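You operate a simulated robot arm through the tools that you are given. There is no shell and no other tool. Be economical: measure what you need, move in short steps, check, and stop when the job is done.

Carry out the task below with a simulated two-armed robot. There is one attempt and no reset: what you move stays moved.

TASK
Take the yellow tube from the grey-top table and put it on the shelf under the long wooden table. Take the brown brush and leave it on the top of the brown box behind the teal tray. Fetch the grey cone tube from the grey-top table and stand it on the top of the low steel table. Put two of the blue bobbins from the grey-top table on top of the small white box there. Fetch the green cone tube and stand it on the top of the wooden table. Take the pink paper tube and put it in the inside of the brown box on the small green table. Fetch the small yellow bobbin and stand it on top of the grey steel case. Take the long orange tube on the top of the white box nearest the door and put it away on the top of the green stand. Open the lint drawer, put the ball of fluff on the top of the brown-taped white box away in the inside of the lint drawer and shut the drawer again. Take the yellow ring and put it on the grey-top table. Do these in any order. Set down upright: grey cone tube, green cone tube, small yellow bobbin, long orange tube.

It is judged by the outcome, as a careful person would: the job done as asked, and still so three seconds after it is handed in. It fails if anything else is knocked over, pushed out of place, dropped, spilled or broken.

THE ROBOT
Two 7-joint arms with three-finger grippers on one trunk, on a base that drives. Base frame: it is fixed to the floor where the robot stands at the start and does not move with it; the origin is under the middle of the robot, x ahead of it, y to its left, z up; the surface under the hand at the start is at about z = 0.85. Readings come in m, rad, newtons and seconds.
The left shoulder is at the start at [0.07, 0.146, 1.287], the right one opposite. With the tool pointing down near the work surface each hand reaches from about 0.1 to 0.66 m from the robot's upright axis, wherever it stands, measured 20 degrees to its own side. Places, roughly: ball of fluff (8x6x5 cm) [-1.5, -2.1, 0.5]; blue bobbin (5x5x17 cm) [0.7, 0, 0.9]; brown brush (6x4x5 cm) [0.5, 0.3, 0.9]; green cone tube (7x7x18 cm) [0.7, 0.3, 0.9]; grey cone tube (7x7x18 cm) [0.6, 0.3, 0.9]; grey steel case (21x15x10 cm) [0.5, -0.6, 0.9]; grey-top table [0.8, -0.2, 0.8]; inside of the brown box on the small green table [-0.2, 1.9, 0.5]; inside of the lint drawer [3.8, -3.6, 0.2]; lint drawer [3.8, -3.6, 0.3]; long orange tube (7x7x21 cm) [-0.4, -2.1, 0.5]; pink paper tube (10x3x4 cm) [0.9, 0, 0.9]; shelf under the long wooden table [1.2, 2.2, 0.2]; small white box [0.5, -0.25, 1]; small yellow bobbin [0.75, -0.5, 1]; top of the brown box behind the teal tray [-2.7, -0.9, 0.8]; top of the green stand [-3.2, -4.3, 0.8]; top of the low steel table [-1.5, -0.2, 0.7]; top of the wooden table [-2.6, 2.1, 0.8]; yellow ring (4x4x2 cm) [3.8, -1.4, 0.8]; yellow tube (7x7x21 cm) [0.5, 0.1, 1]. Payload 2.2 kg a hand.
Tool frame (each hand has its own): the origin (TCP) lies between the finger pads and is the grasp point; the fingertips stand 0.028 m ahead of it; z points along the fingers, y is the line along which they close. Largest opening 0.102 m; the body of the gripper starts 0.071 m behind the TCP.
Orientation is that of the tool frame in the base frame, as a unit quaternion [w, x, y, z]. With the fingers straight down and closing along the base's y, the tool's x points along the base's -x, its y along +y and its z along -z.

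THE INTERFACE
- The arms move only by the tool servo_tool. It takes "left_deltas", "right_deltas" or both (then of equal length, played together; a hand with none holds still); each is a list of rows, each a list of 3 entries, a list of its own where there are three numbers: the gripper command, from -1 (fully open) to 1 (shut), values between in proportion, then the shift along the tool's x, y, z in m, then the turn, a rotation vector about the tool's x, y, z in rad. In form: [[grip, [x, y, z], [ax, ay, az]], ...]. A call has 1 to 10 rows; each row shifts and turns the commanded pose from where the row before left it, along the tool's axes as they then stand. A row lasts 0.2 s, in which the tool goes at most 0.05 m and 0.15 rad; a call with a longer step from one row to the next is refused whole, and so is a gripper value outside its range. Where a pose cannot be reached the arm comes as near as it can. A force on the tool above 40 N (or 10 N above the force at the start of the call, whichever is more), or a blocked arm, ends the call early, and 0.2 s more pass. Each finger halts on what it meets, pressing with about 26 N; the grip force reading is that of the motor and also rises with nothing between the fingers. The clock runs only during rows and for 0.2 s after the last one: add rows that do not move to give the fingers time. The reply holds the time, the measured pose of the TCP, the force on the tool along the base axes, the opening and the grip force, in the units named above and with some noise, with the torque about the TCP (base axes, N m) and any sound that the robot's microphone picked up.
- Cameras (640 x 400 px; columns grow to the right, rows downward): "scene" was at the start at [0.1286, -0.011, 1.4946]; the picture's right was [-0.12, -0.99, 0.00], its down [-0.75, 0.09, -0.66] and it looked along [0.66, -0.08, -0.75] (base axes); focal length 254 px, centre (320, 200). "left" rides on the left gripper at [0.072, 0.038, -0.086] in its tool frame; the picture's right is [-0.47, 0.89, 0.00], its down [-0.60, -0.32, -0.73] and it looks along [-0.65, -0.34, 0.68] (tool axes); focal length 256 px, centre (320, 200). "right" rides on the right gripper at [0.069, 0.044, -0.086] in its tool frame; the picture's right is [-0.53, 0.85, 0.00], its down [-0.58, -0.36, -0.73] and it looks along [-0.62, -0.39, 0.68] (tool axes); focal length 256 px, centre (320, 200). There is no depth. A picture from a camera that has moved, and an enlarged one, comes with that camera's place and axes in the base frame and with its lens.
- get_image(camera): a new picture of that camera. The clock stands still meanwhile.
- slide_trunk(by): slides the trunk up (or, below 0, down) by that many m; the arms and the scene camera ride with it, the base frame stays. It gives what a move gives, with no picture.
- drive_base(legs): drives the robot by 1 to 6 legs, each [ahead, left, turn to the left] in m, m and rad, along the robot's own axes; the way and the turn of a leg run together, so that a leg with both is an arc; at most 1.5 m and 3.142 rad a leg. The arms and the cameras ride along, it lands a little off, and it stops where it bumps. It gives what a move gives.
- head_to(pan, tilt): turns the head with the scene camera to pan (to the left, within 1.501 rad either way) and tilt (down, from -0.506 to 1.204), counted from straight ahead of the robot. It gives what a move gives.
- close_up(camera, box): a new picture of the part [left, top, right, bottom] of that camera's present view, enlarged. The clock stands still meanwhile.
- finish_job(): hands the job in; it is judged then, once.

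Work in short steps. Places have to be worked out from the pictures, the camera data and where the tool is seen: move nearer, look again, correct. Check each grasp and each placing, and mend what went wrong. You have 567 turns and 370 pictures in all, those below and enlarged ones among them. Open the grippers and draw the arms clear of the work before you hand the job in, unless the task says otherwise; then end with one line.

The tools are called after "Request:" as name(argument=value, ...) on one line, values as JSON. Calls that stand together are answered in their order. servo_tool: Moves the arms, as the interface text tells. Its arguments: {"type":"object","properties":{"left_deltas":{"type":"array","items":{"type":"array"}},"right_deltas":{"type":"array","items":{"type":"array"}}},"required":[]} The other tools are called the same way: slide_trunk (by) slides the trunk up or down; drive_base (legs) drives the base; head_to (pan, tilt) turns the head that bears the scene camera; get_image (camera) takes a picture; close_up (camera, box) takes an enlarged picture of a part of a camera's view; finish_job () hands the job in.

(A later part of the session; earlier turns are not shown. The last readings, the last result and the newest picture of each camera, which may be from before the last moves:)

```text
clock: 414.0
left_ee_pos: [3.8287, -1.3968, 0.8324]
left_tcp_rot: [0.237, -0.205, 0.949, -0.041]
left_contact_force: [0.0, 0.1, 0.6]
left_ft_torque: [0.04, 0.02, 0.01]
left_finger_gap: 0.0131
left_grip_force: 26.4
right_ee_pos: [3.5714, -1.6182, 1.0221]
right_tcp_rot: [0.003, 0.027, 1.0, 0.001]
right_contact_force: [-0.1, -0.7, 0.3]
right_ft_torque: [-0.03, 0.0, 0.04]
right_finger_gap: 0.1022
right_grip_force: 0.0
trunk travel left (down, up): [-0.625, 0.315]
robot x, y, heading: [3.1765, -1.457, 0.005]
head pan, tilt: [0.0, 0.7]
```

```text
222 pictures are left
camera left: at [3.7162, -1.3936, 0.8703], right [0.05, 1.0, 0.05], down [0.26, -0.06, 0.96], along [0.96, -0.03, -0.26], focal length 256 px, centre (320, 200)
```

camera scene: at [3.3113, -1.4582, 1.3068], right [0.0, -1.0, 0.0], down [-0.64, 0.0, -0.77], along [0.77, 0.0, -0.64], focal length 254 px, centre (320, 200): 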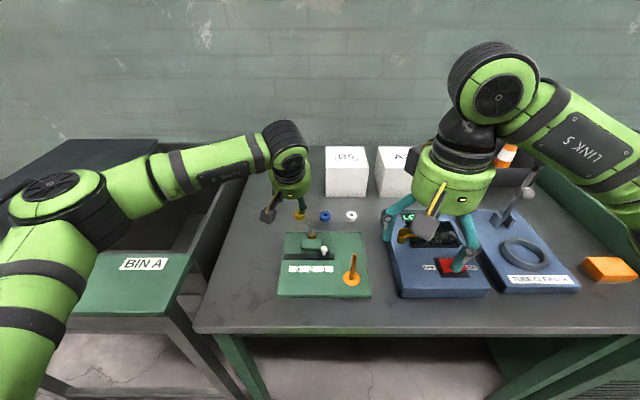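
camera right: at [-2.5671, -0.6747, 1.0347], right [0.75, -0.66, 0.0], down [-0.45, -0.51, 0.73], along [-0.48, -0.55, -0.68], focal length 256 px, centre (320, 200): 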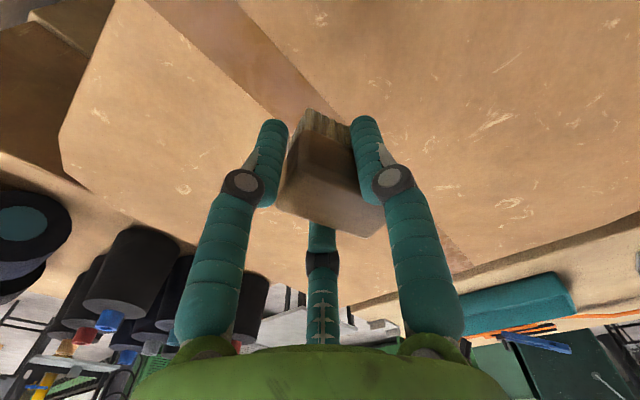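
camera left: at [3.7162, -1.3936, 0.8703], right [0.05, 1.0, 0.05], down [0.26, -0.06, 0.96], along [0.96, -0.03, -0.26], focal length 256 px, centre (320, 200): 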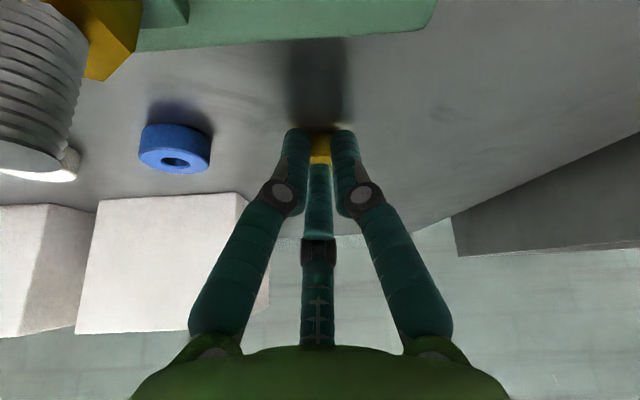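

Ring is gripped (gap 1.3 cm between pads with the third contact). Lifting.

Request:
servo_tool(left_deltas=[[1, [0, 0, -0.02], [0, 0, 0]], [1, [0, 0, -0.04], [0, 0, 0]], [1, [0, 0, -0.05], [0, 0, 0]], [1, [0, 0, -0.05], [0, 0, 0]], [1, [0, 0, 0], [0, 0, 0]]])

Request:
get_image(camera="left")

Request:
close_up(camera="scene", box=[220, 110, 400, 240])

```text
clock: 415.2
left_ee_pos: [3.7537, -1.4014, 0.9727]
left_tcp_rot: [0.237, -0.204, 0.949, -0.042]
left_contact_force: [0.8, 0.2, 0.7]
left_ft_torque: [0.02, 0.01, -0.01]
left_finger_gap: 0.0125
left_grip_force: 26.0
right_ee_pos: [3.5733, -1.6178, 1.0201]
right_tcp_rot: [0.003, 0.027, 1.0, 0.001]
right_contact_force: [0.0, -0.4, -0.2]
right_ft_torque: [0.01, 0.01, 0.0]
right_finger_gap: 0.1022
right_grip_force: 0.0
trunk travel left (down, up): [-0.625, 0.315]
robot x, y, heading: [3.1755, -1.4557, 0.001]
head pan, tilt: [0.0, 0.7]
```

```text
221 pictures are left
camera left: at [3.6417, -1.3975, 1.0121], right [0.05, 1.0, 0.04], down [0.26, -0.06, 0.96], along [0.96, -0.03, -0.26], focal length 256 px, centre (320, 200)
```

left: 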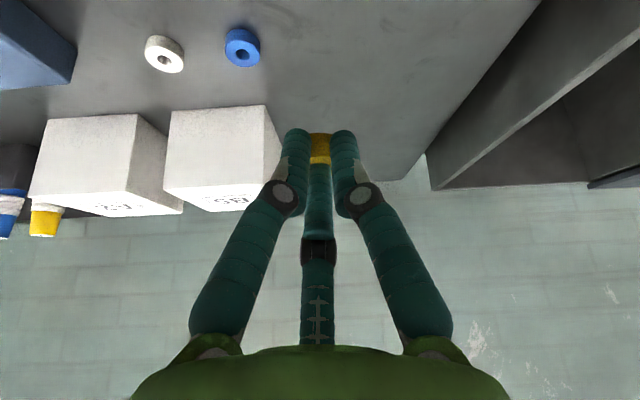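

```text
3.08 times, centred on (310, 175) of scene
camera zoom: at [3.3129, -1.4587, 1.3066], right [0.0, -1.0, 0.0], down [-0.64, 0.0, -0.76], along [0.76, 0.0, -0.64], focal length 783 px, centre (351, 277)
```

zoom: 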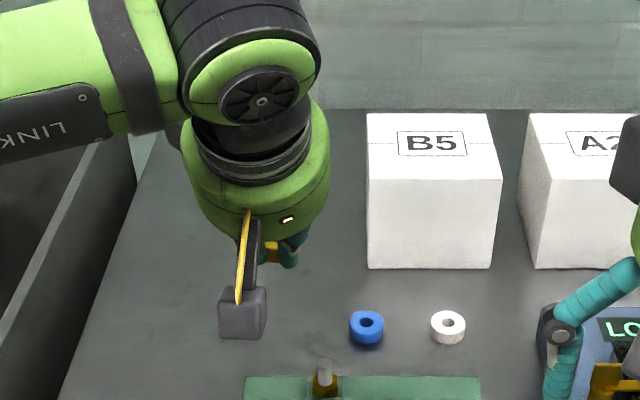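

Ring held. I'll set it on the grey-top table's free patch near (1.0,-0.16), approached from the +x side.

Request:
slide_trunk(by=0.2)

Request:
drive_base(legs=[[-1.2, 0, 0], [0, 0, 1.571], [0, 0, 1.571], [0, -1.36, 0]])

Request:
head_to(pan=0.0, tilt=0.8)

Request:
get_image(camera="scene")

```text
clock: 417.4
left_ee_pos: [3.7541, -1.4006, 1.1745]
left_tcp_rot: [0.236, -0.204, 0.949, -0.042]
left_contact_force: [-1.0, 0.6, -0.2]
left_ft_torque: [0.01, -0.01, -0.01]
left_finger_gap: 0.0122
left_grip_force: 26.0
right_ee_pos: [3.572, -1.6178, 1.2214]
right_tcp_rot: [0.003, 0.027, 1.0, 0.002]
right_contact_force: [-0.1, -0.2, 0.0]
right_ft_torque: [-0.02, 0.03, 0.0]
right_finger_gap: 0.1022
right_grip_force: 0.2
trunk travel left (down, up): [-0.825, 0.115]
robot x, y, heading: [3.1758, -1.4527, 0.001]
head pan, tilt: [0.0, 0.7]
```

```text
clock: 437.3
left_ee_pos: [1.3927, -0.204, 1.1733]
left_tcp_rot: [-0.041, 0.948, 0.209, -0.237]
left_contact_force: [0.1, -0.2, -0.3]
left_ft_torque: [0.01, -0.01, 0.03]
left_finger_gap: 0.0021
left_grip_force: 25.8
right_ee_pos: [1.5716, 0.0136, 1.2221]
right_tcp_rot: [0.001, 1.0, -0.023, -0.003]
right_contact_force: [0.2, -1.1, -0.3]
right_ft_torque: [0.02, 0.01, 0.03]
right_finger_gap: 0.102
right_grip_force: 0.0
trunk travel left (down, up): [-0.825, 0.115]
robot x, y, heading: [1.9651, -0.1389, -3.128]
head pan, tilt: [0.0, 0.7]
```

```text
clock: 438.0
left_ee_pos: [1.3945, -0.2042, 1.173]
left_tcp_rot: [-0.041, 0.948, 0.209, -0.236]
left_contact_force: [-0.5, -0.2, 0.7]
left_ft_torque: [-0.03, -0.01, -0.03]
left_finger_gap: 0.0019
left_grip_force: 26.0
right_ee_pos: [1.5728, 0.014, 1.2226]
right_tcp_rot: [0.002, 1.0, -0.022, -0.003]
right_contact_force: [0.7, 0.0, -0.4]
right_ft_torque: [-0.01, -0.01, 0.0]
right_finger_gap: 0.102
right_grip_force: 0.0
trunk travel left (down, up): [-0.825, 0.115]
robot x, y, heading: [1.9751, -0.1407, -3.129]
head pan, tilt: [0.0, 0.799]
```

```text
219 pictures are left
camera scene: at [1.8401, -0.146, 1.4985], right [-0.01, 1.0, 0.0], down [0.72, 0.01, -0.7], along [-0.7, -0.01, -0.72], focal length 254 px, centre (320, 200)
```

scene: 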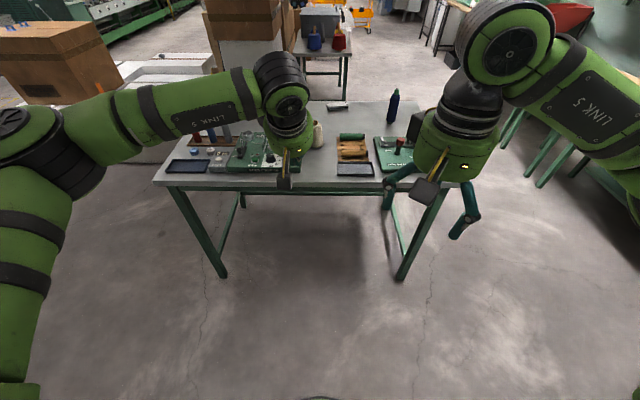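

The gripper gap shows the ring slipped out during the drive. Searching the floor along the path.

Request:
head_to(pan=0.9, tilt=0.75)

Request:
get_image(camera="scene")

Request:
head_to(pan=1.5, tilt=0.5)

Request:
get_image(camera="scene")

Request:
get_image(camera="left")

```text
clock: 439.2
left_ee_pos: [1.3929, -0.2037, 1.1731]
left_tcp_rot: [-0.042, 0.948, 0.209, -0.237]
left_contact_force: [0.1, 0.1, -0.2]
left_ft_torque: [0.0, 0.03, 0.01]
left_finger_gap: 0.0024
left_grip_force: 25.9
right_ee_pos: [1.5731, 0.0145, 1.2222]
right_tcp_rot: [0.002, 1.0, -0.023, -0.003]
right_contact_force: [-0.8, -0.5, 0.3]
right_ft_torque: [-0.01, -0.01, 0.0]
right_finger_gap: 0.102
right_grip_force: 0.1
trunk travel left (down, up): [-0.825, 0.115]
robot x, y, heading: [1.9714, -0.1424, -3.128]
head pan, tilt: [0.901, 0.75]
```

```text
218 pictures are left
camera scene: at [1.8699, -0.2105, 1.5025], right [-0.79, 0.61, 0.0], down [0.42, 0.54, -0.73], along [-0.45, -0.58, -0.68], focal length 254 px, centre (320, 200)
```

scene: 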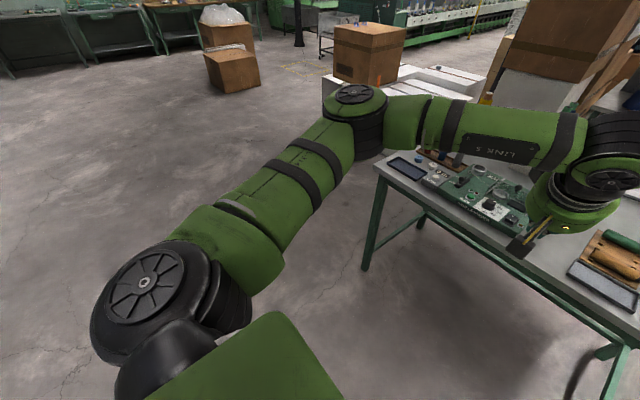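

```text
clock: 440.2
left_ee_pos: [1.3936, -0.2046, 1.1744]
left_tcp_rot: [-0.041, 0.948, 0.209, -0.238]
left_contact_force: [-0.1, -0.2, 0.0]
left_ft_torque: [0.01, 0.01, 0.04]
left_finger_gap: 0.0022
left_grip_force: 25.7
right_ee_pos: [1.5717, 0.0147, 1.2218]
right_tcp_rot: [0.002, 1.0, -0.022, -0.003]
right_contact_force: [-0.3, -0.4, 0.2]
right_ft_torque: [0.02, 0.03, 0.01]
right_finger_gap: 0.102
right_grip_force: 0.1
trunk travel left (down, up): [-0.825, 0.115]
robot x, y, heading: [1.9671, -0.1418, -3.134]
head pan, tilt: [1.499, 0.499]
```

```text
217 pictures are left
camera scene: at [1.9151, -0.2358, 1.5244], right [-1.0, 0.06, 0.0], down [0.03, 0.48, -0.88], along [-0.05, -0.88, -0.48], focal length 254 px, centre (320, 200)
```

scene: 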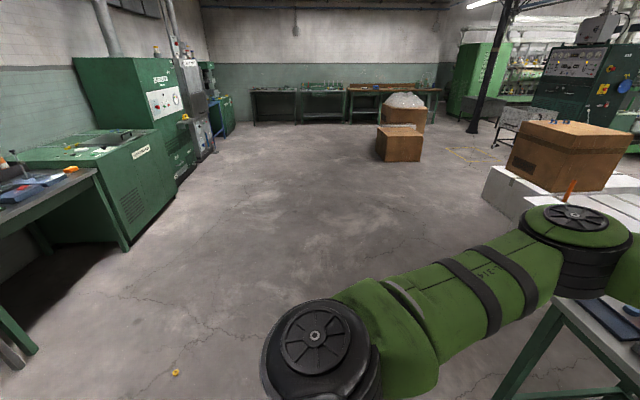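

```text
216 pictures are left
camera left: at [1.5057, -0.2071, 1.2121], right [-0.04, -1.0, 0.04], down [-0.26, 0.05, 0.96], along [-0.96, 0.02, -0.26], focal length 256 px, centre (320, 200)
```

left: 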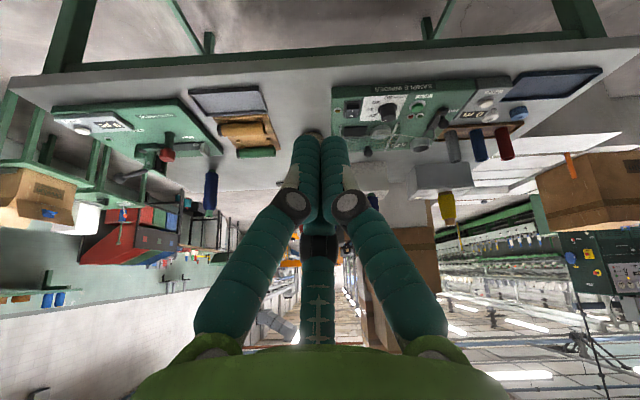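

Ring found on the floor at about (2.66,-1.07). Restoring the left hand to vertical and driving to it.

Request:
servo_tool(left_deltas=[[-0.2, [0, 0, 0], [0, 0, 0.135]], [-0.2, [0, 0, 0], [0, 0, 0.135]], [-0.2, [0, 0, 0], [0, 0, 0.135]], [-0.2, [0, 0, 0], [0, 0.122, 0]], [-0.2, [0, 0, 0], [0, 0.122, 0]], [-0.2, [0, 0, 0], [0, 0.122, 0]], [-0.2, [0, 0, 0], [0, 0.122, 0]], [-0.2, [0.03, 0.0, 0], [0, 0, 0]], [-0.2, [0.03, 0.0, 0], [0, 0, 0]]])

Request:
drive_base(legs=[[0, 0, 1.571], [0, 0.56, 0], [0.3, 0, 0]])

Request:
head_to(pan=0.1, tilt=1.15)

Request:
get_image(camera="scene")

```text
clock: 442.2
left_ee_pos: [1.4563, -0.203, 1.1761]
left_tcp_rot: [0.004, 1.0, 0.016, 0.001]
left_contact_force: [-0.1, 0.5, -0.4]
left_ft_torque: [0.03, -0.02, -0.01]
left_finger_gap: 0.0612
left_grip_force: 0.1
right_ee_pos: [1.5737, 0.0124, 1.2238]
right_tcp_rot: [0.001, 1.0, -0.021, -0.004]
right_contact_force: [-0.2, 0.4, -1.1]
right_ft_torque: [0.03, 0.03, 0.01]
right_finger_gap: 0.1023
right_grip_force: 0.1
trunk travel left (down, up): [-0.825, 0.115]
robot x, y, heading: [1.9697, -0.139, -3.129]
head pan, tilt: [1.499, 0.499]
```

```text
clock: 450.9
left_ee_pos: [2.5904, -0.9452, 1.1761]
left_tcp_rot: [0.002, 0.693, 0.721, 0.002]
left_contact_force: [0.3, 0.5, 1.3]
left_ft_torque: [-0.02, -0.01, -0.02]
left_finger_gap: 0.0611
left_grip_force: 0.0
right_ee_pos: [2.3745, -0.8279, 1.2227]
right_tcp_rot: [0.004, 0.72, 0.694, -0.001]
right_contact_force: [0.7, 0.5, 0.4]
right_ft_torque: [0.0, -0.04, -0.01]
right_finger_gap: 0.1019
right_grip_force: 0.2
trunk travel left (down, up): [-0.825, 0.115]
robot x, y, heading: [2.5263, -0.434, -1.548]
head pan, tilt: [1.499, 0.499]
```

```text
clock: 452.4
left_ee_pos: [2.5917, -0.9482, 1.1759]
left_tcp_rot: [0.002, 0.692, 0.721, 0.003]
left_contact_force: [0.3, 0.0, 0.5]
left_ft_torque: [0.01, -0.02, -0.02]
left_finger_gap: 0.0613
left_grip_force: 0.1
right_ee_pos: [2.376, -0.832, 1.2219]
right_tcp_rot: [0.004, 0.72, 0.694, -0.002]
right_contact_force: [-0.3, 0.8, -0.4]
right_ft_torque: [0.01, -0.02, 0.0]
right_finger_gap: 0.1021
right_grip_force: 0.1
trunk travel left (down, up): [-0.825, 0.115]
robot x, y, heading: [2.527, -0.43, -1.549]
head pan, tilt: [0.099, 1.15]
```

```text
215 pictures are left
camera scene: at [2.5373, -0.5433, 1.4737], right [-0.99, -0.12, 0.0], down [-0.11, 0.91, -0.41], along [0.05, -0.41, -0.91], focal length 254 px, centre (320, 200)
```

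scene: 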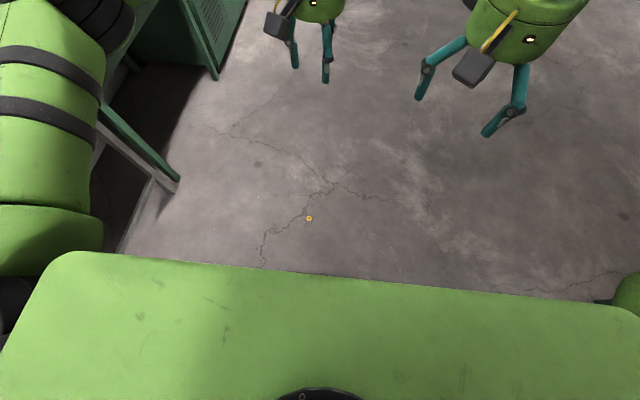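

Ring at (2.668,-1.065). Driving 7 cm closer, raising the right hand, and lowering the trunk fully.

Request:
drive_base(legs=[[0.07, 0, -0.02]])

Request:
servo_tool(right_deltas=[[-1, [-0.02, -0.02, -0.04], [0, 0, 0]], [-1, [-0.02, -0.02, -0.04], [0, 0, 0]], [-1, [-0.02, -0.02, -0.04], [0, 0, 0]], [-1, [-0.02, -0.02, -0.04], [0, 0, 0]]], left_deltas=[[-0.6, [0, 0.02, -0.02], [0, 0, 0]], [-0.6, [0, 0.02, 0], [0, 0, 0]], [-0.6, [0, 0.02, 0], [0, 0, 0]], [-0.6, [0, 0.01, 0], [0, 0, 0]]])

Request:
slide_trunk(by=-0.4)

Request:
slide_trunk(by=-0.38)

Request:
get_image(camera="left")

Request:
get_image(camera="scene")

```text
clock: 453.4
left_ee_pos: [2.5823, -1.0118, 1.1786]
left_tcp_rot: [0.004, 0.7, 0.714, 0.001]
left_contact_force: [-0.8, -0.2, -0.3]
left_ft_torque: [-0.1, 0.0, 0.0]
left_finger_gap: 0.061
left_grip_force: 0.1
right_ee_pos: [2.3679, -0.8894, 1.2243]
right_tcp_rot: [0.005, 0.727, 0.687, -0.004]
right_contact_force: [0.2, 1.3, 0.5]
right_ft_torque: [-0.05, -0.01, 0.03]
right_finger_gap: 0.1021
right_grip_force: 0.0
trunk travel left (down, up): [-0.825, 0.115]
robot x, y, heading: [2.5273, -0.4999, -1.571]
head pan, tilt: [0.099, 1.15]
```

```text
clock: 454.4
left_ee_pos: [2.6525, -1.0149, 1.1962]
left_tcp_rot: [0.003, 0.7, 0.714, 0.003]
left_contact_force: [0.4, 0.6, -0.4]
left_ft_torque: [0.0, 0.0, 0.0]
left_finger_gap: 0.0817
left_grip_force: 0.0
right_ee_pos: [2.2833, -0.9688, 1.3865]
right_tcp_rot: [0.003, 0.726, 0.688, -0.003]
right_contact_force: [0.2, 0.3, -0.3]
right_ft_torque: [-0.03, -0.02, 0.01]
right_finger_gap: 0.102
right_grip_force: 0.1
trunk travel left (down, up): [-0.825, 0.115]
robot x, y, heading: [2.5293, -0.5036, -1.57]
head pan, tilt: [0.099, 1.15]
```

```text
clock: 458.3
left_ee_pos: [2.6524, -1.0157, 0.7964]
left_tcp_rot: [0.001, 0.7, 0.714, 0.004]
left_contact_force: [-1.0, 0.5, -1.0]
left_ft_torque: [0.02, -0.03, -0.01]
left_finger_gap: 0.0816
left_grip_force: 0.1
right_ee_pos: [2.2821, -0.9697, 0.9838]
right_tcp_rot: [0.004, 0.727, 0.687, -0.001]
right_contact_force: [-0.1, 0.2, -0.3]
right_ft_torque: [0.01, 0.02, 0.01]
right_finger_gap: 0.1018
right_grip_force: 0.0
trunk travel left (down, up): [-0.425, 0.515]
robot x, y, heading: [2.5296, -0.5013, -1.571]
head pan, tilt: [0.099, 1.15]
```

```text
clock: 461.9
left_ee_pos: [2.652, -1.0158, 0.4165]
left_tcp_rot: [0.002, 0.7, 0.714, 0.003]
left_contact_force: [0.2, 0.0, 0.1]
left_ft_torque: [-0.02, -0.01, -0.02]
left_finger_gap: 0.0815
left_grip_force: 0.0
right_ee_pos: [2.2822, -0.9709, 0.6041]
right_tcp_rot: [0.004, 0.726, 0.687, -0.001]
right_contact_force: [0.4, 0.7, -0.1]
right_ft_torque: [0.04, -0.04, 0.02]
right_finger_gap: 0.102
right_grip_force: 0.0
trunk travel left (down, up): [-0.045, 0.895]
robot x, y, heading: [2.5293, -0.5001, -1.571]
head pan, tilt: [0.099, 1.15]
```

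```text
214 pictures are left
camera left: at [2.6882, -0.9432, 0.5029], right [0.89, -0.45, 0.01], down [-0.31, -0.61, 0.73], along [-0.32, -0.65, -0.69], focal length 256 px, centre (320, 200)
```

left: 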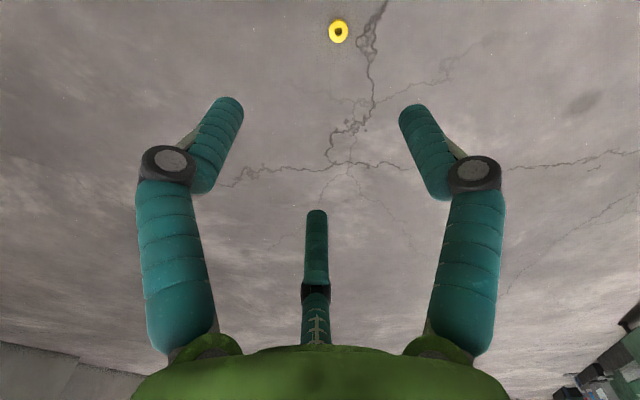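

```text
213 pictures are left
camera scene: at [2.5357, -0.6123, 0.6937], right [-1.0, -0.1, 0.0], down [-0.09, 0.91, -0.41], along [0.04, -0.41, -0.91], focal length 254 px, centre (320, 200)
```

scene: 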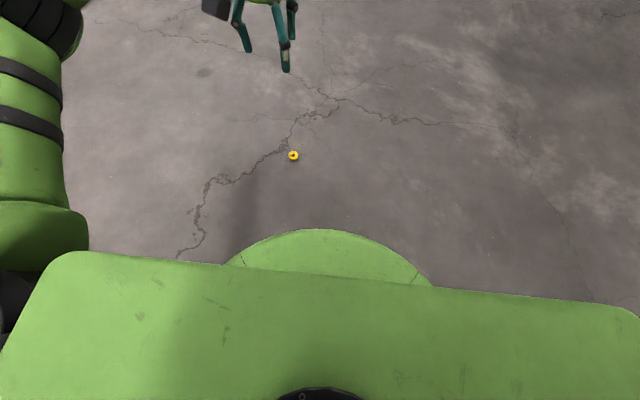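

Ring at (2.666,-1.061). Aligning and descending to about 6 cm above the floor.

Request:
servo_tool(left_deltas=[[-0.4, [-0.0457, 0.013, 0], [0, 0, 0]], [-0.4, [0, 0, 0.045], [0, 0, 0]], [-0.4, [0, 0, 0.045], [0, 0, 0]], [-0.4, [0, 0, 0.045], [0, 0, 0]], [-0.4, [0, 0, 0.045], [0, 0, 0]], [-0.4, [0, 0, 0.045], [0, 0, 0]], [-0.4, [0, 0, 0.045], [0, 0, 0]], [-0.4, [0, 0, 0.045], [0, 0, 0]], [-0.4, [0, 0, 0], [0, 0, 0]]])

Request:
get_image(camera="left")

Request:
get_image(camera="scene")

```text
clock: 463.9
left_ee_pos: [2.6684, -1.062, 0.1026]
left_tcp_rot: [0.002, 0.7, 0.714, 0.003]
left_contact_force: [0.6, -0.6, 0.4]
left_ft_torque: [0.03, 0.02, -0.05]
left_finger_gap: 0.0715
left_grip_force: 0.0
right_ee_pos: [2.2824, -0.9704, 0.6054]
right_tcp_rot: [0.004, 0.726, 0.688, 0.0]
right_contact_force: [0.5, -0.1, 1.1]
right_ft_torque: [0.02, 0.03, 0.01]
right_finger_gap: 0.1019
right_grip_force: 0.1
trunk travel left (down, up): [-0.045, 0.895]
robot x, y, heading: [2.5297, -0.4974, -1.57]
head pan, tilt: [0.099, 1.15]
```

```text
212 pictures are left
camera left: at [2.7048, -0.9887, 0.1894], right [0.89, -0.45, 0.01], down [-0.31, -0.61, 0.73], along [-0.32, -0.65, -0.69], focal length 256 px, centre (320, 200)
```

left: 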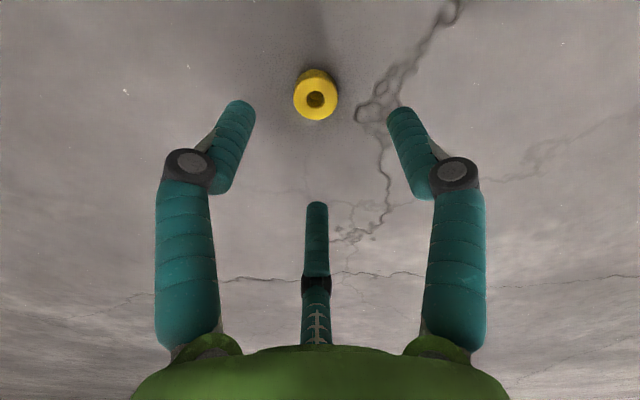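

```text
211 pictures are left
camera scene: at [2.5357, -0.6124, 0.6936], right [-1.0, -0.1, 0.0], down [-0.09, 0.91, -0.41], along [0.04, -0.41, -0.91], focal length 254 px, centre (320, 200)
```

scene: 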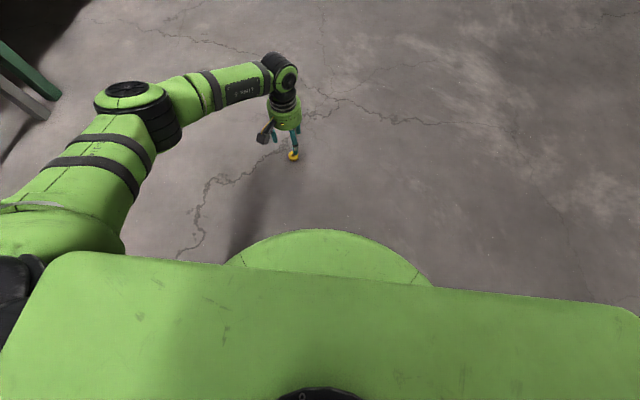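

Aligned within 3 mm. Descending to floor contact.

Request:
servo_tool(left_deltas=[[-0.3, [0, -0.0025, 0.03], [0, 0, 0]], [-0.3, [0, 0, 0.02], [0, 0, 0]], [-0.3, [0, 0, 0.01], [0, 0, 0]], [-0.3, [0, 0, 0.006], [0, 0, 0]], [-0.3, [0, 0, 0], [0, 0, 0]]])

Request:
get_image(camera="left")

```text
clock: 465.1
left_ee_pos: [2.6672, -1.0593, 0.0366]
left_tcp_rot: [0.002, 0.7, 0.714, 0.002]
left_contact_force: [-0.1, 0.5, 0.0]
left_ft_torque: [0.0, 0.0, 0.01]
left_finger_gap: 0.0665
left_grip_force: 0.1
right_ee_pos: [2.2819, -0.9693, 0.6044]
right_tcp_rot: [0.003, 0.726, 0.687, -0.001]
right_contact_force: [0.2, -0.7, 0.6]
right_ft_torque: [0.03, 0.01, 0.0]
right_finger_gap: 0.102
right_grip_force: 0.0
trunk travel left (down, up): [-0.045, 0.895]
robot x, y, heading: [2.5294, -0.5007, -1.569]
head pan, tilt: [0.099, 1.15]
```

```text
210 pictures are left
camera left: at [2.7029, -0.9878, 0.1226], right [0.89, -0.45, 0.01], down [-0.31, -0.61, 0.73], along [-0.32, -0.65, -0.69], focal length 256 px, centre (320, 200)
```

left: 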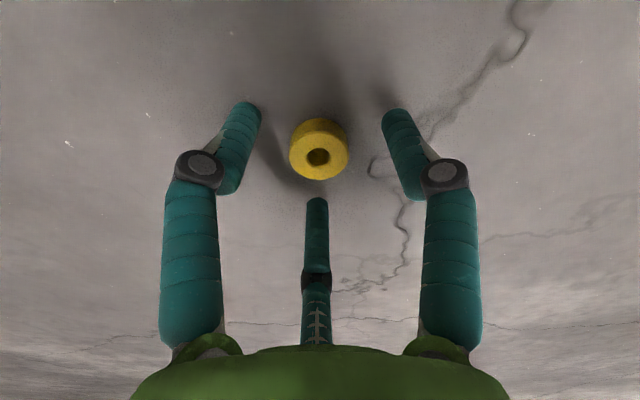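

No floor contact yet; lowering a little more, then closing.

Request:
servo_tool(left_deltas=[[-0.3, [0, 0, 0.003], [0, 0, 0]], [-0.3, [0, 0, 0.003], [0, 0, 0]], [-0.3, [0, 0, 0.002], [0, 0, 0]], [-0.3, [0, 0, 0], [0, 0, 0]]])

```text
clock: 466.1
left_ee_pos: [2.6678, -1.06, 0.0274]
left_tcp_rot: [0.001, 0.7, 0.714, 0.003]
left_contact_force: [0.3, -0.4, -0.4]
left_ft_torque: [0.0, 0.01, -0.04]
left_finger_gap: 0.0662
left_grip_force: 0.0
right_ee_pos: [2.2833, -0.9698, 0.6054]
right_tcp_rot: [0.003, 0.727, 0.687, -0.001]
right_contact_force: [0.0, -0.4, -1.0]
right_ft_torque: [-0.02, -0.01, 0.01]
right_finger_gap: 0.1015
right_grip_force: 0.1
trunk travel left (down, up): [-0.045, 0.895]
robot x, y, heading: [2.5308, -0.4997, -1.57]
head pan, tilt: [0.099, 1.15]
```

Request:
servo_tool(left_deltas=[[-0.3, [0, 0, 0.003], [0, 0, 0]], [-0.3, [0, 0, 0.003], [0, 0, 0]], [-0.3, [0, 0, 0], [0, 0, 0]]])

Request:
get_image(camera="left")

```text
clock: 466.9
left_ee_pos: [2.666, -1.0636, 0.0235]
left_tcp_rot: [0.003, 0.699, 0.715, 0.002]
left_contact_force: [1.6, 2.0, 18.8]
left_ft_torque: [0.46, 0.43, -0.17]
left_finger_gap: 0.0714
left_grip_force: 3.3
right_ee_pos: [2.2818, -0.9689, 0.606]
right_tcp_rot: [0.005, 0.726, 0.687, -0.003]
right_contact_force: [-0.3, -0.6, -0.4]
right_ft_torque: [-0.01, 0.03, 0.01]
right_finger_gap: 0.1019
right_grip_force: 0.1
trunk travel left (down, up): [-0.045, 0.895]
robot x, y, heading: [2.5289, -0.5016, -1.566]
head pan, tilt: [0.099, 1.15]
```

```text
209 pictures are left
camera left: at [2.7029, -0.9888, 0.1102], right [0.9, -0.45, 0.01], down [-0.31, -0.61, 0.73], along [-0.32, -0.66, -0.68], focal length 256 px, centre (320, 200)
```

left: 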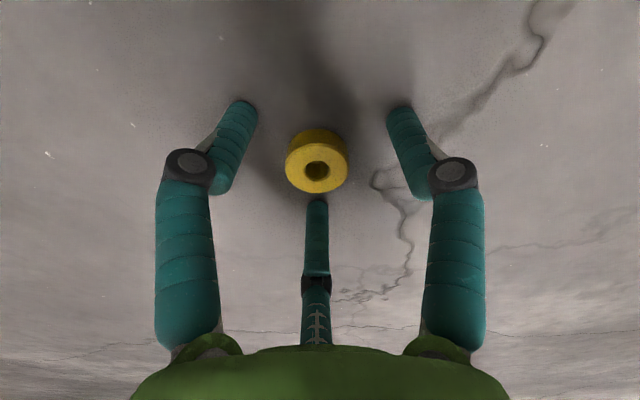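

Contact at the floor; ring is centred on the pads. Easing up 3 mm and gripping.

Request:
servo_tool(left_deltas=[[-0.3, [0, 0, -0.004], [0, 0, 0]], [0.1, [0, 0, 0], [0, 0, 0]], [0.5, [0, 0, 0], [0, 0, 0]], [1, [0, 0, 0], [0, 0, 0]], [1, [0, 0, 0], [0, 0, 0]], [1, [0, 0, -0.03], [0, 0, 0]], [1, [0, 0, -0.05], [0, 0, 0]], [1, [0, 0, -0.05], [0, 0, 0]], [1, [0, 0, 0], [0, 0, 0]]])

Request:
get_image(camera="left")

```text
clock: 468.9
left_ee_pos: [2.6672, -1.0603, 0.1553]
left_tcp_rot: [0.003, 0.7, 0.715, 0.003]
left_contact_force: [0.1, -0.1, -0.2]
left_ft_torque: [-0.01, 0.02, 0.01]
left_finger_gap: 0.0291
left_grip_force: 26.1
right_ee_pos: [2.2819, -0.97, 0.6053]
right_tcp_rot: [0.003, 0.727, 0.687, 0.0]
right_contact_force: [0.3, 0.4, -0.3]
right_ft_torque: [0.01, 0.0, 0.04]
right_finger_gap: 0.1018
right_grip_force: 0.0
trunk travel left (down, up): [-0.045, 0.895]
robot x, y, heading: [2.5255, -0.5011, -1.568]
head pan, tilt: [0.099, 1.15]
```

```text
208 pictures are left
camera left: at [2.7026, -0.9871, 0.2415], right [0.89, -0.45, 0.01], down [-0.31, -0.61, 0.73], along [-0.32, -0.65, -0.69], focal length 256 px, centre (320, 200)
```

left: 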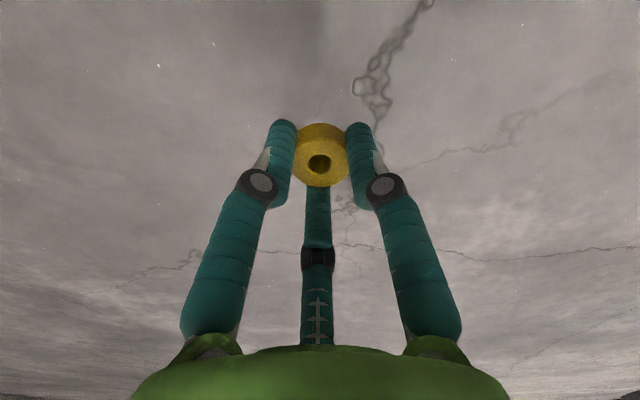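

Solid grip now. Raising the trunk and returning to the grey table's +x side.

Request:
slide_trunk(by=0.4)

Request:
slide_trunk(by=0.38)

Request:
drive_base(legs=[[0, 0, -1.571], [0, -0.48, 0], [0.75, 0, 0]])

Request:
head_to(pan=0.1, tilt=0.9)

Request:
get_image(camera="scene")

```text
clock: 472.8
left_ee_pos: [2.6657, -1.0597, 0.5543]
left_tcp_rot: [0.003, 0.7, 0.714, 0.004]
left_contact_force: [-0.7, 0.0, -0.6]
left_ft_torque: [-0.02, -0.01, 0.03]
left_finger_gap: 0.029
left_grip_force: 26.2
right_ee_pos: [2.2825, -0.9703, 1.0055]
right_tcp_rot: [0.004, 0.727, 0.687, -0.002]
right_contact_force: [0.8, 1.4, -0.8]
right_ft_torque: [-0.01, 0.02, 0.02]
right_finger_gap: 0.1019
right_grip_force: 0.0
trunk travel left (down, up): [-0.445, 0.495]
robot x, y, heading: [2.5308, -0.5042, -1.578]
head pan, tilt: [0.099, 1.15]
```

```text
clock: 476.4
left_ee_pos: [2.6659, -1.0608, 0.9341]
left_tcp_rot: [0.001, 0.7, 0.714, 0.003]
left_contact_force: [0.3, -0.9, -0.2]
left_ft_torque: [0.01, 0.03, 0.0]
left_finger_gap: 0.029
left_grip_force: 25.9
right_ee_pos: [2.2819, -0.9694, 1.3839]
right_tcp_rot: [0.004, 0.726, 0.687, -0.001]
right_contact_force: [0.3, -0.4, -0.2]
right_ft_torque: [0.0, 0.01, -0.02]
right_finger_gap: 0.1022
right_grip_force: 0.1
trunk travel left (down, up): [-0.825, 0.115]
robot x, y, heading: [2.5315, -0.5017, -1.572]
head pan, tilt: [0.099, 1.15]
```

```text
clock: 486.7
left_ee_pos: [1.2265, -0.1683, 0.9362]
left_tcp_rot: [0.003, 1.0, 0.012, 0.001]
left_contact_force: [0.0, 0.6, 0.0]
left_ft_torque: [0.0, 0.06, 0.0]
left_finger_gap: 0.0291
left_grip_force: 26.0
right_ee_pos: [1.3139, 0.2165, 1.3848]
right_tcp_rot: [0.001, 1.0, -0.025, -0.004]
right_contact_force: [-0.9, 0.0, -0.1]
right_ft_torque: [-0.02, 0.03, 0.0]
right_finger_gap: 0.1017
right_grip_force: 0.1
trunk travel left (down, up): [-0.825, 0.115]
robot x, y, heading: [1.7849, -0.0318, -3.133]
head pan, tilt: [0.099, 1.15]
```

```text
clock: 487.5
left_ee_pos: [1.2248, -0.1684, 0.9345]
left_tcp_rot: [0.004, 1.0, 0.012, 0.001]
left_contact_force: [1.2, -0.6, -0.4]
left_ft_torque: [-0.01, 0.02, 0.01]
left_finger_gap: 0.0292
left_grip_force: 25.9
right_ee_pos: [1.3118, 0.2156, 1.3852]
right_tcp_rot: [0.002, 1.0, -0.025, -0.004]
right_contact_force: [0.4, 0.0, 0.0]
right_ft_torque: [0.02, 0.0, 0.0]
right_finger_gap: 0.102
right_grip_force: 0.1
trunk travel left (down, up): [-0.825, 0.115]
robot x, y, heading: [1.7839, -0.0249, -3.139]
head pan, tilt: [0.099, 0.901]
```

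```text
207 pictures are left
camera scene: at [1.6583, -0.0387, 1.4905], right [-0.1, 0.99, 0.0], down [0.78, 0.08, -0.62], along [-0.62, -0.06, -0.78], focal length 254 px, centre (320, 200)
```

scene: 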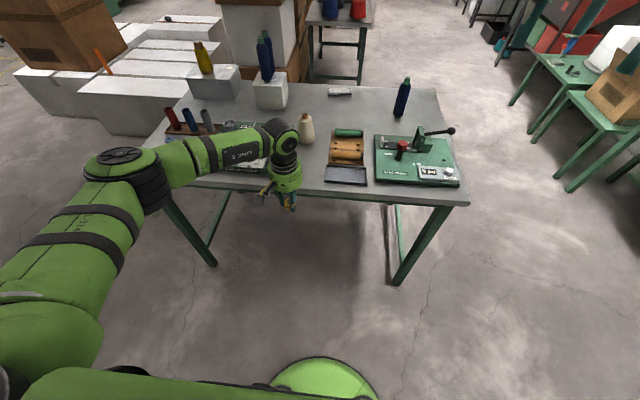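

Ring still held; raising the hand and moving over the free patch.

Request:
servo_tool(left_deltas=[[1, [0, 0, -0.04], [0, 0, 0]], [1, [0, 0, -0.04], [0, 0, 0]], [1, [0, 0, -0.03], [0, 0, 0]]])

Request:
drive_base(legs=[[0.2, 0, 0]])

Request:
get_image(camera="scene")

Request:
get_image(camera="left")

```text
clock: 488.3
left_ee_pos: [1.2247, -0.1665, 1.0444]
left_tcp_rot: [0.004, 1.0, 0.013, 0.0]
left_contact_force: [-0.2, 0.3, -0.4]
left_ft_torque: [-0.03, 0.01, -0.01]
left_finger_gap: 0.0295
left_grip_force: 25.8
right_ee_pos: [1.3139, 0.2171, 1.3844]
right_tcp_rot: [0.002, 1.0, -0.025, -0.003]
right_contact_force: [0.3, -0.4, 0.5]
right_ft_torque: [0.02, -0.03, 0.01]
right_finger_gap: 0.1024
right_grip_force: 0.1
trunk travel left (down, up): [-0.825, 0.115]
robot x, y, heading: [1.7836, -0.0298, -3.137]
head pan, tilt: [0.099, 0.901]
```

```text
clock: 489.9
left_ee_pos: [1.0298, -0.169, 1.0455]
left_tcp_rot: [0.004, 1.0, 0.014, -0.001]
left_contact_force: [0.6, -0.1, -0.1]
left_ft_torque: [-0.03, 0.05, -0.01]
left_finger_gap: 0.029
left_grip_force: 25.8
right_ee_pos: [1.1186, 0.2139, 1.3868]
right_tcp_rot: [0.001, 1.0, -0.023, -0.006]
right_contact_force: [0.2, -0.6, 0.2]
right_ft_torque: [0.01, 0.05, 0.0]
right_finger_gap: 0.1021
right_grip_force: 0.0
trunk travel left (down, up): [-0.825, 0.115]
robot x, y, heading: [1.5824, -0.0277, -3.133]
head pan, tilt: [0.099, 0.901]
```

```text
206 pictures are left
camera scene: at [1.465, -0.04, 1.491], right [-0.11, 0.99, 0.0], down [0.78, 0.08, -0.62], along [-0.62, -0.07, -0.78], focal length 254 px, centre (320, 200)
```

scene: 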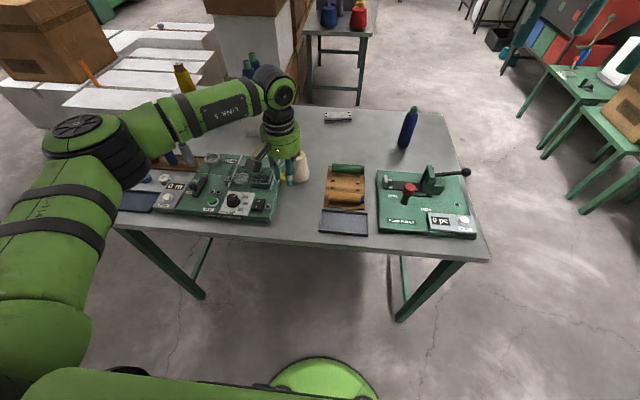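

```text
205 pictures are left
camera left: at [1.1027, -0.2049, 1.1317], right [-0.44, -0.9, 0.01], down [-0.61, 0.31, 0.73], along [-0.66, 0.32, -0.68], focal length 256 px, centre (320, 200)
```

left: 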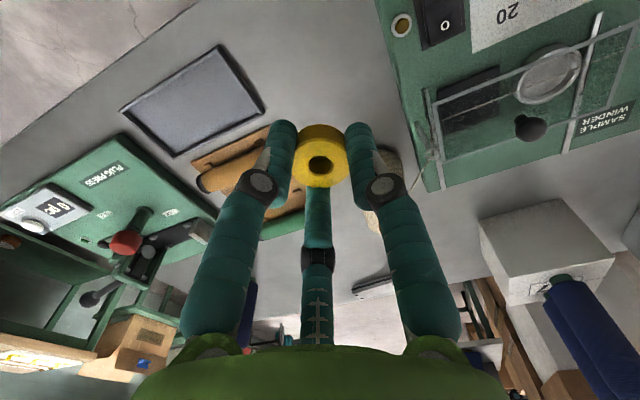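

The patch below is clear. Lowering the ring to the table.

Request:
servo_tool(left_deltas=[[1, [0, 0.004, 0.045], [0, 0, 0]], [1, [0, 0, 0.045], [0, 0, 0]], [1, [0, 0, 0.045], [0, 0, 0]], [1, [0, 0, 0.02], [0, 0, 0]], [1, [0, 0, 0.008], [0, 0, 0]], [1, [0, 0, 0.005], [0, 0, 0]], [1, [0, 0, 0.004], [0, 0, 0]], [1, [0, 0, 0], [0, 0, 0]]])

Request:
get_image(camera="left")

```text
clock: 491.7
left_ee_pos: [1.0279, -0.175, 0.8786]
left_tcp_rot: [0.004, 1.0, 0.014, -0.004]
left_contact_force: [0.0, -5.1, 36.6]
left_ft_torque: [0.37, -0.81, -0.46]
left_finger_gap: 0.0289
left_grip_force: 26.1
right_ee_pos: [1.1196, 0.2145, 1.3883]
right_tcp_rot: [0.002, 1.0, -0.025, -0.006]
right_contact_force: [-0.7, 0.1, 0.1]
right_ft_torque: [-0.03, 0.02, 0.03]
right_finger_gap: 0.1021
right_grip_force: 0.1
trunk travel left (down, up): [-0.825, 0.115]
robot x, y, heading: [1.5826, -0.0322, -3.133]
head pan, tilt: [0.099, 0.901]
```

```text
204 pictures are left
camera left: at [1.1007, -0.2107, 0.9634], right [-0.44, -0.9, 0.01], down [-0.61, 0.3, 0.73], along [-0.66, 0.32, -0.68], focal length 256 px, centre (320, 200)
```

left: 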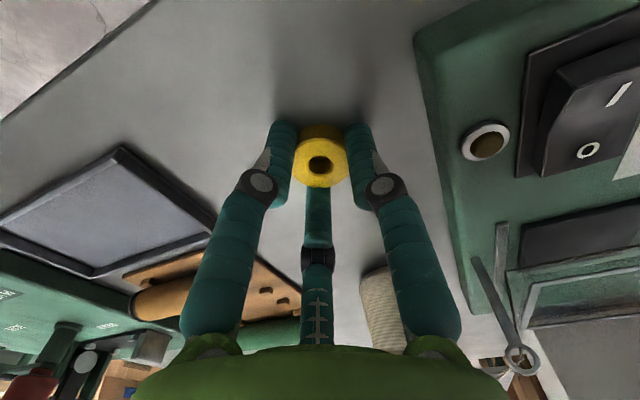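

On the table. Easing up slightly, opening, and lifting.

Request:
servo_tool(left_deltas=[[1, [0, 0, -0.003], [0, 0, 0]], [0.2, [0, 0, 0], [0, 0, 0]], [-0.1, [0, 0, 0], [0, 0, 0]], [-0.3, [0, 0, 0], [0, 0, 0]], [-0.3, [0, 0, -0.03], [0, 0, 0]], [-0.3, [0, 0, -0.05], [0, 0, 0]], [-0.3, [0, 0, -0.05], [0, 0, 0]], [-0.3, [0, 0, -0.05], [0, 0, 0]], [-0.3, [0, 0, -0.05], [0, 0, 0]], [-0.3, [0, 0, -0.05], [0, 0, 0]]])

Request:
get_image(camera="left")

Request:
get_image(camera="scene")

```text
clock: 493.9
left_ee_pos: [1.0264, -0.1744, 1.1532]
left_tcp_rot: [0.004, 1.0, 0.013, 0.001]
left_contact_force: [0.4, -0.3, -0.1]
left_ft_torque: [-0.01, 0.03, -0.02]
left_finger_gap: 0.0663
left_grip_force: 0.1
right_ee_pos: [1.1157, 0.2133, 1.3856]
right_tcp_rot: [0.002, 1.0, -0.025, -0.003]
right_contact_force: [-0.2, -0.2, 0.2]
right_ft_torque: [-0.03, -0.01, 0.03]
right_finger_gap: 0.1019
right_grip_force: 0.0
trunk travel left (down, up): [-0.825, 0.115]
robot x, y, heading: [1.5847, -0.0294, -3.134]
head pan, tilt: [0.099, 0.901]
```

```text
203 pictures are left
camera left: at [1.1002, -0.2108, 1.2398], right [-0.44, -0.9, 0.01], down [-0.61, 0.31, 0.73], along [-0.65, 0.32, -0.69], focal length 256 px, centre (320, 200)
```

left: 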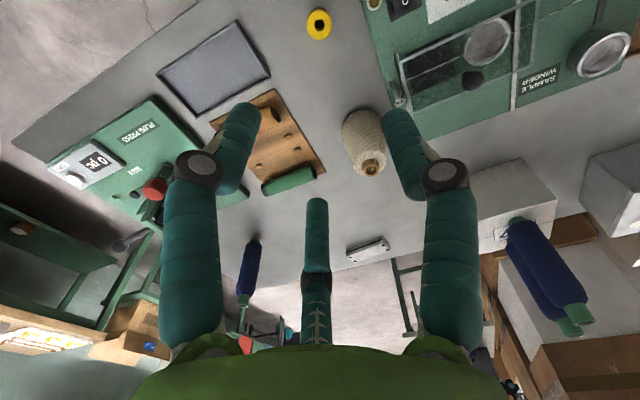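

```text
202 pictures are left
camera scene: at [1.4618, -0.0394, 1.4906], right [-0.11, 0.99, 0.0], down [0.78, 0.08, -0.62], along [-0.62, -0.07, -0.78], focal length 254 px, centre (320, 200)
```

scene: 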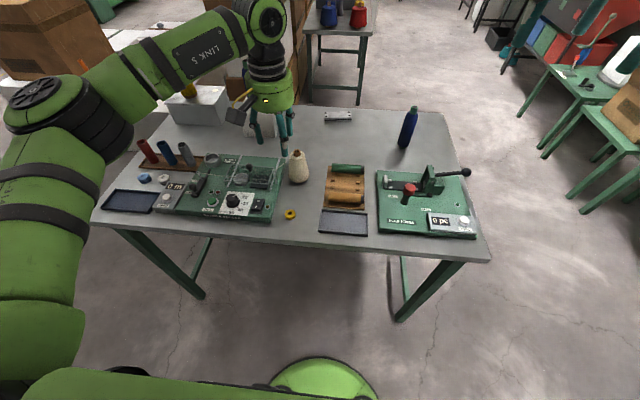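

Ring is on the grey-top table. Now to the white boxes: backing off and strafing to y≈-2.05.

Request:
drive_base(legs=[[-0.3, 0, 0], [0, 1.0, 0], [0, 1.0, 0]])

Request:
head_to(pan=0.0, tilt=0.5)

Request:
get_image(camera="scene")

```text
clock: 505.4
left_ee_pos: [1.345, -2.1433, 1.1514]
left_tcp_rot: [0.004, 1.0, 0.009, 0.001]
left_contact_force: [0.1, 0.7, 0.7]
left_ft_torque: [0.03, 0.0, 0.0]
left_finger_gap: 0.0663
left_grip_force: 0.1
right_ee_pos: [1.4368, -1.7547, 1.385]
right_tcp_rot: [0.002, 1.0, -0.029, -0.004]
right_contact_force: [0.6, 0.2, 0.3]
right_ft_torque: [0.04, -0.05, 0.01]
right_finger_gap: 0.1018
right_grip_force: 0.1
trunk travel left (down, up): [-0.825, 0.115]
robot x, y, heading: [1.9028, -2.0071, 3.139]
head pan, tilt: [0.099, 0.901]
```

```text
clock: 506.3
left_ee_pos: [1.3458, -2.1456, 1.1523]
left_tcp_rot: [0.003, 1.0, 0.008, 0.001]
left_contact_force: [0.2, 0.7, 0.9]
left_ft_torque: [0.0, 0.02, -0.01]
left_finger_gap: 0.066
left_grip_force: 0.1
right_ee_pos: [1.4371, -1.7568, 1.3855]
right_tcp_rot: [0.002, 1.0, -0.028, -0.005]
right_contact_force: [0.6, 0.1, 0.8]
right_ft_torque: [-0.01, 0.02, -0.01]
right_finger_gap: 0.1023
right_grip_force: 0.1
trunk travel left (down, up): [-0.825, 0.115]
robot x, y, heading: [1.9033, -2.0045, 3.138]
head pan, tilt: [0.0, 0.499]
```

```text
201 pictures are left
camera scene: at [1.7659, -2.006, 1.5244], right [0.0, 1.0, 0.0], down [0.48, 0.0, -0.88], along [-0.88, 0.0, -0.48], focal length 254 px, centre (320, 200)
```

scene: 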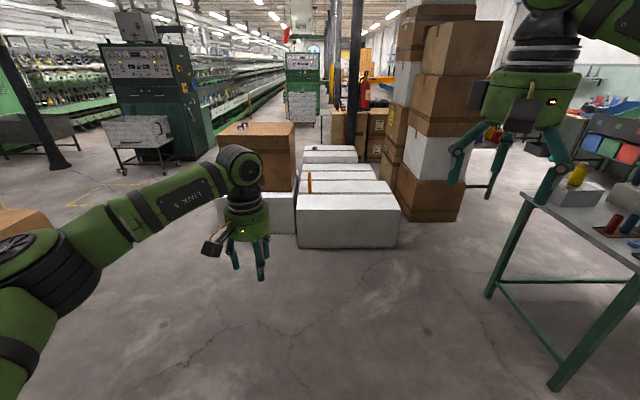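

Orange tube at about (-0.45,-2.12) on a box top z≈0.39. Driving closer.

Request:
drive_base(legs=[[1.5, 0, 0]])

Request:
head_to(pan=0.0, tilt=0.75)

Request:
get_image(camera="scene")

```text
clock: 513.7
left_ee_pos: [-0.1554, -2.1228, 1.153]
left_tcp_rot: [0.004, 1.0, 0.002, 0.001]
left_contact_force: [0.4, 0.2, 1.0]
left_ft_torque: [-0.02, 0.0, -0.04]
left_finger_gap: 0.0663
left_grip_force: 0.1
right_ee_pos: [-0.0588, -1.7369, 1.386]
right_tcp_rot: [0.002, 0.999, -0.036, -0.005]
right_contact_force: [-0.7, -0.1, -0.1]
right_ft_torque: [0.02, 0.04, 0.02]
right_finger_gap: 0.1021
right_grip_force: 0.0
trunk travel left (down, up): [-0.825, 0.115]
robot x, y, heading: [0.4061, -1.9883, 3.125]
head pan, tilt: [0.0, 0.499]
```

```text
clock: 514.5
left_ee_pos: [-0.1572, -2.1228, 1.1521]
left_tcp_rot: [0.004, 1.0, 0.002, 0.001]
left_contact_force: [-0.5, 0.3, -0.2]
left_ft_torque: [0.01, -0.01, 0.01]
left_finger_gap: 0.0661
left_grip_force: 0.1
right_ee_pos: [-0.0597, -1.7357, 1.3848]
right_tcp_rot: [0.001, 0.999, -0.035, -0.004]
right_contact_force: [0.0, 0.2, -1.1]
right_ft_torque: [-0.01, 0.0, 0.0]
right_finger_gap: 0.1017
right_grip_force: 0.0
trunk travel left (down, up): [-0.825, 0.115]
robot x, y, heading: [0.4076, -1.991, 3.125]
head pan, tilt: [0.0, 0.75]
```

```text
200 pictures are left
camera scene: at [0.2735, -1.9895, 1.5025], right [0.02, 1.0, 0.0], down [0.68, -0.01, -0.73], along [-0.73, 0.01, -0.68], focal length 254 px, centre (320, 200)
```

scene: 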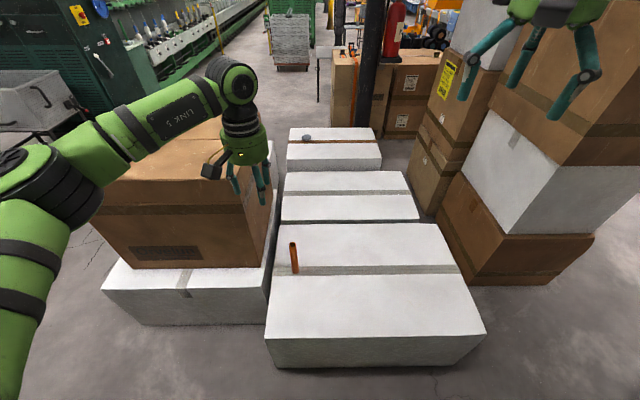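

Orange tube at ≈(-0.385,-2.095), box top z≈0.42; fluff on the third (brown-taped) box at ≈(-1.59,-2.06). Approaching the orange tube and lowering the trunk.

Request:
drive_base(legs=[[0.18, 0, 0.015]])

Request:
slide_trunk(by=-0.35)

Request:
get_image(camera="left")

Request:
get_image(camera="scene")

```text
clock: 516.0
left_ee_pos: [-0.3292, -2.1304, 1.1544]
left_tcp_rot: [0.003, 1.0, 0.008, -0.001]
left_contact_force: [1.3, 0.5, 0.4]
left_ft_torque: [0.02, 0.03, 0.03]
left_finger_gap: 0.0665
left_grip_force: 0.1
right_ee_pos: [-0.237, -1.741, 1.3876]
right_tcp_rot: [0.002, 1.0, -0.029, -0.006]
right_contact_force: [0.6, -0.8, -0.5]
right_ft_torque: [0.02, 0.08, 0.02]
right_finger_gap: 0.1019
right_grip_force: 0.1
trunk travel left (down, up): [-0.825, 0.115]
robot x, y, heading: [0.2209, -1.9873, 3.135]
head pan, tilt: [0.0, 0.75]
```

```text
clock: 519.4
left_ee_pos: [-0.3324, -2.1295, 0.803]
left_tcp_rot: [0.003, 1.0, 0.009, 0.0]
left_contact_force: [0.5, -0.3, 0.8]
left_ft_torque: [-0.01, 0.01, 0.01]
left_finger_gap: 0.0663
left_grip_force: 0.1
right_ee_pos: [-0.2403, -1.7408, 1.0349]
right_tcp_rot: [0.002, 1.0, -0.028, -0.005]
right_contact_force: [0.6, -0.3, 0.5]
right_ft_torque: [0.02, -0.03, 0.02]
right_finger_gap: 0.102
right_grip_force: 0.1
trunk travel left (down, up): [-0.475, 0.465]
robot x, y, heading: [0.2279, -1.989, 3.14]
head pan, tilt: [0.0, 0.75]
```

```text
199 pictures are left
camera left: at [-0.2598, -2.1656, 0.8889], right [-0.45, -0.89, 0.01], down [-0.61, 0.31, 0.73], along [-0.65, 0.32, -0.69], focal length 256 px, centre (320, 200)
```

left: 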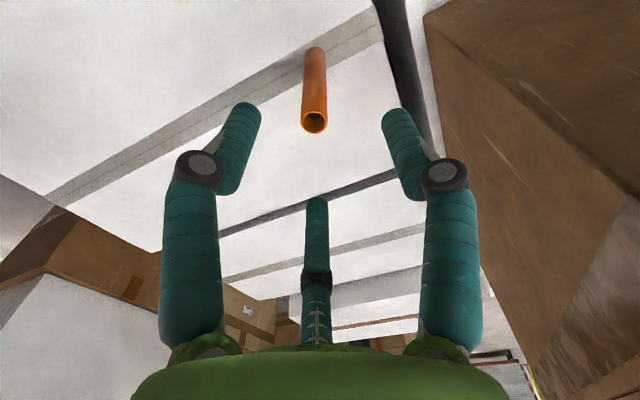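

```text
198 pictures are left
camera scene: at [0.0954, -1.9898, 1.1525], right [0.0, 1.0, 0.0], down [0.68, 0.0, -0.73], along [-0.73, 0.0, -0.68], focal length 254 px, centre (320, 200)
```

scene: 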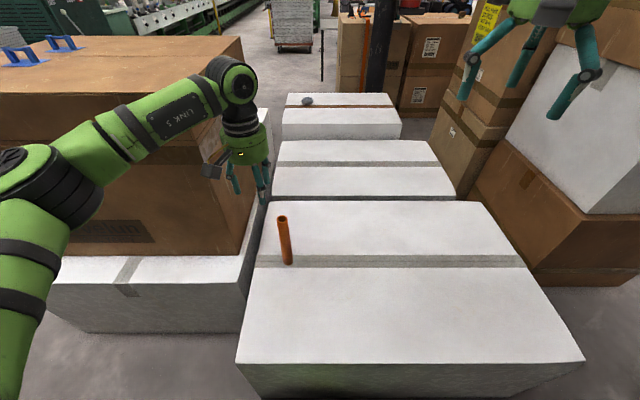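

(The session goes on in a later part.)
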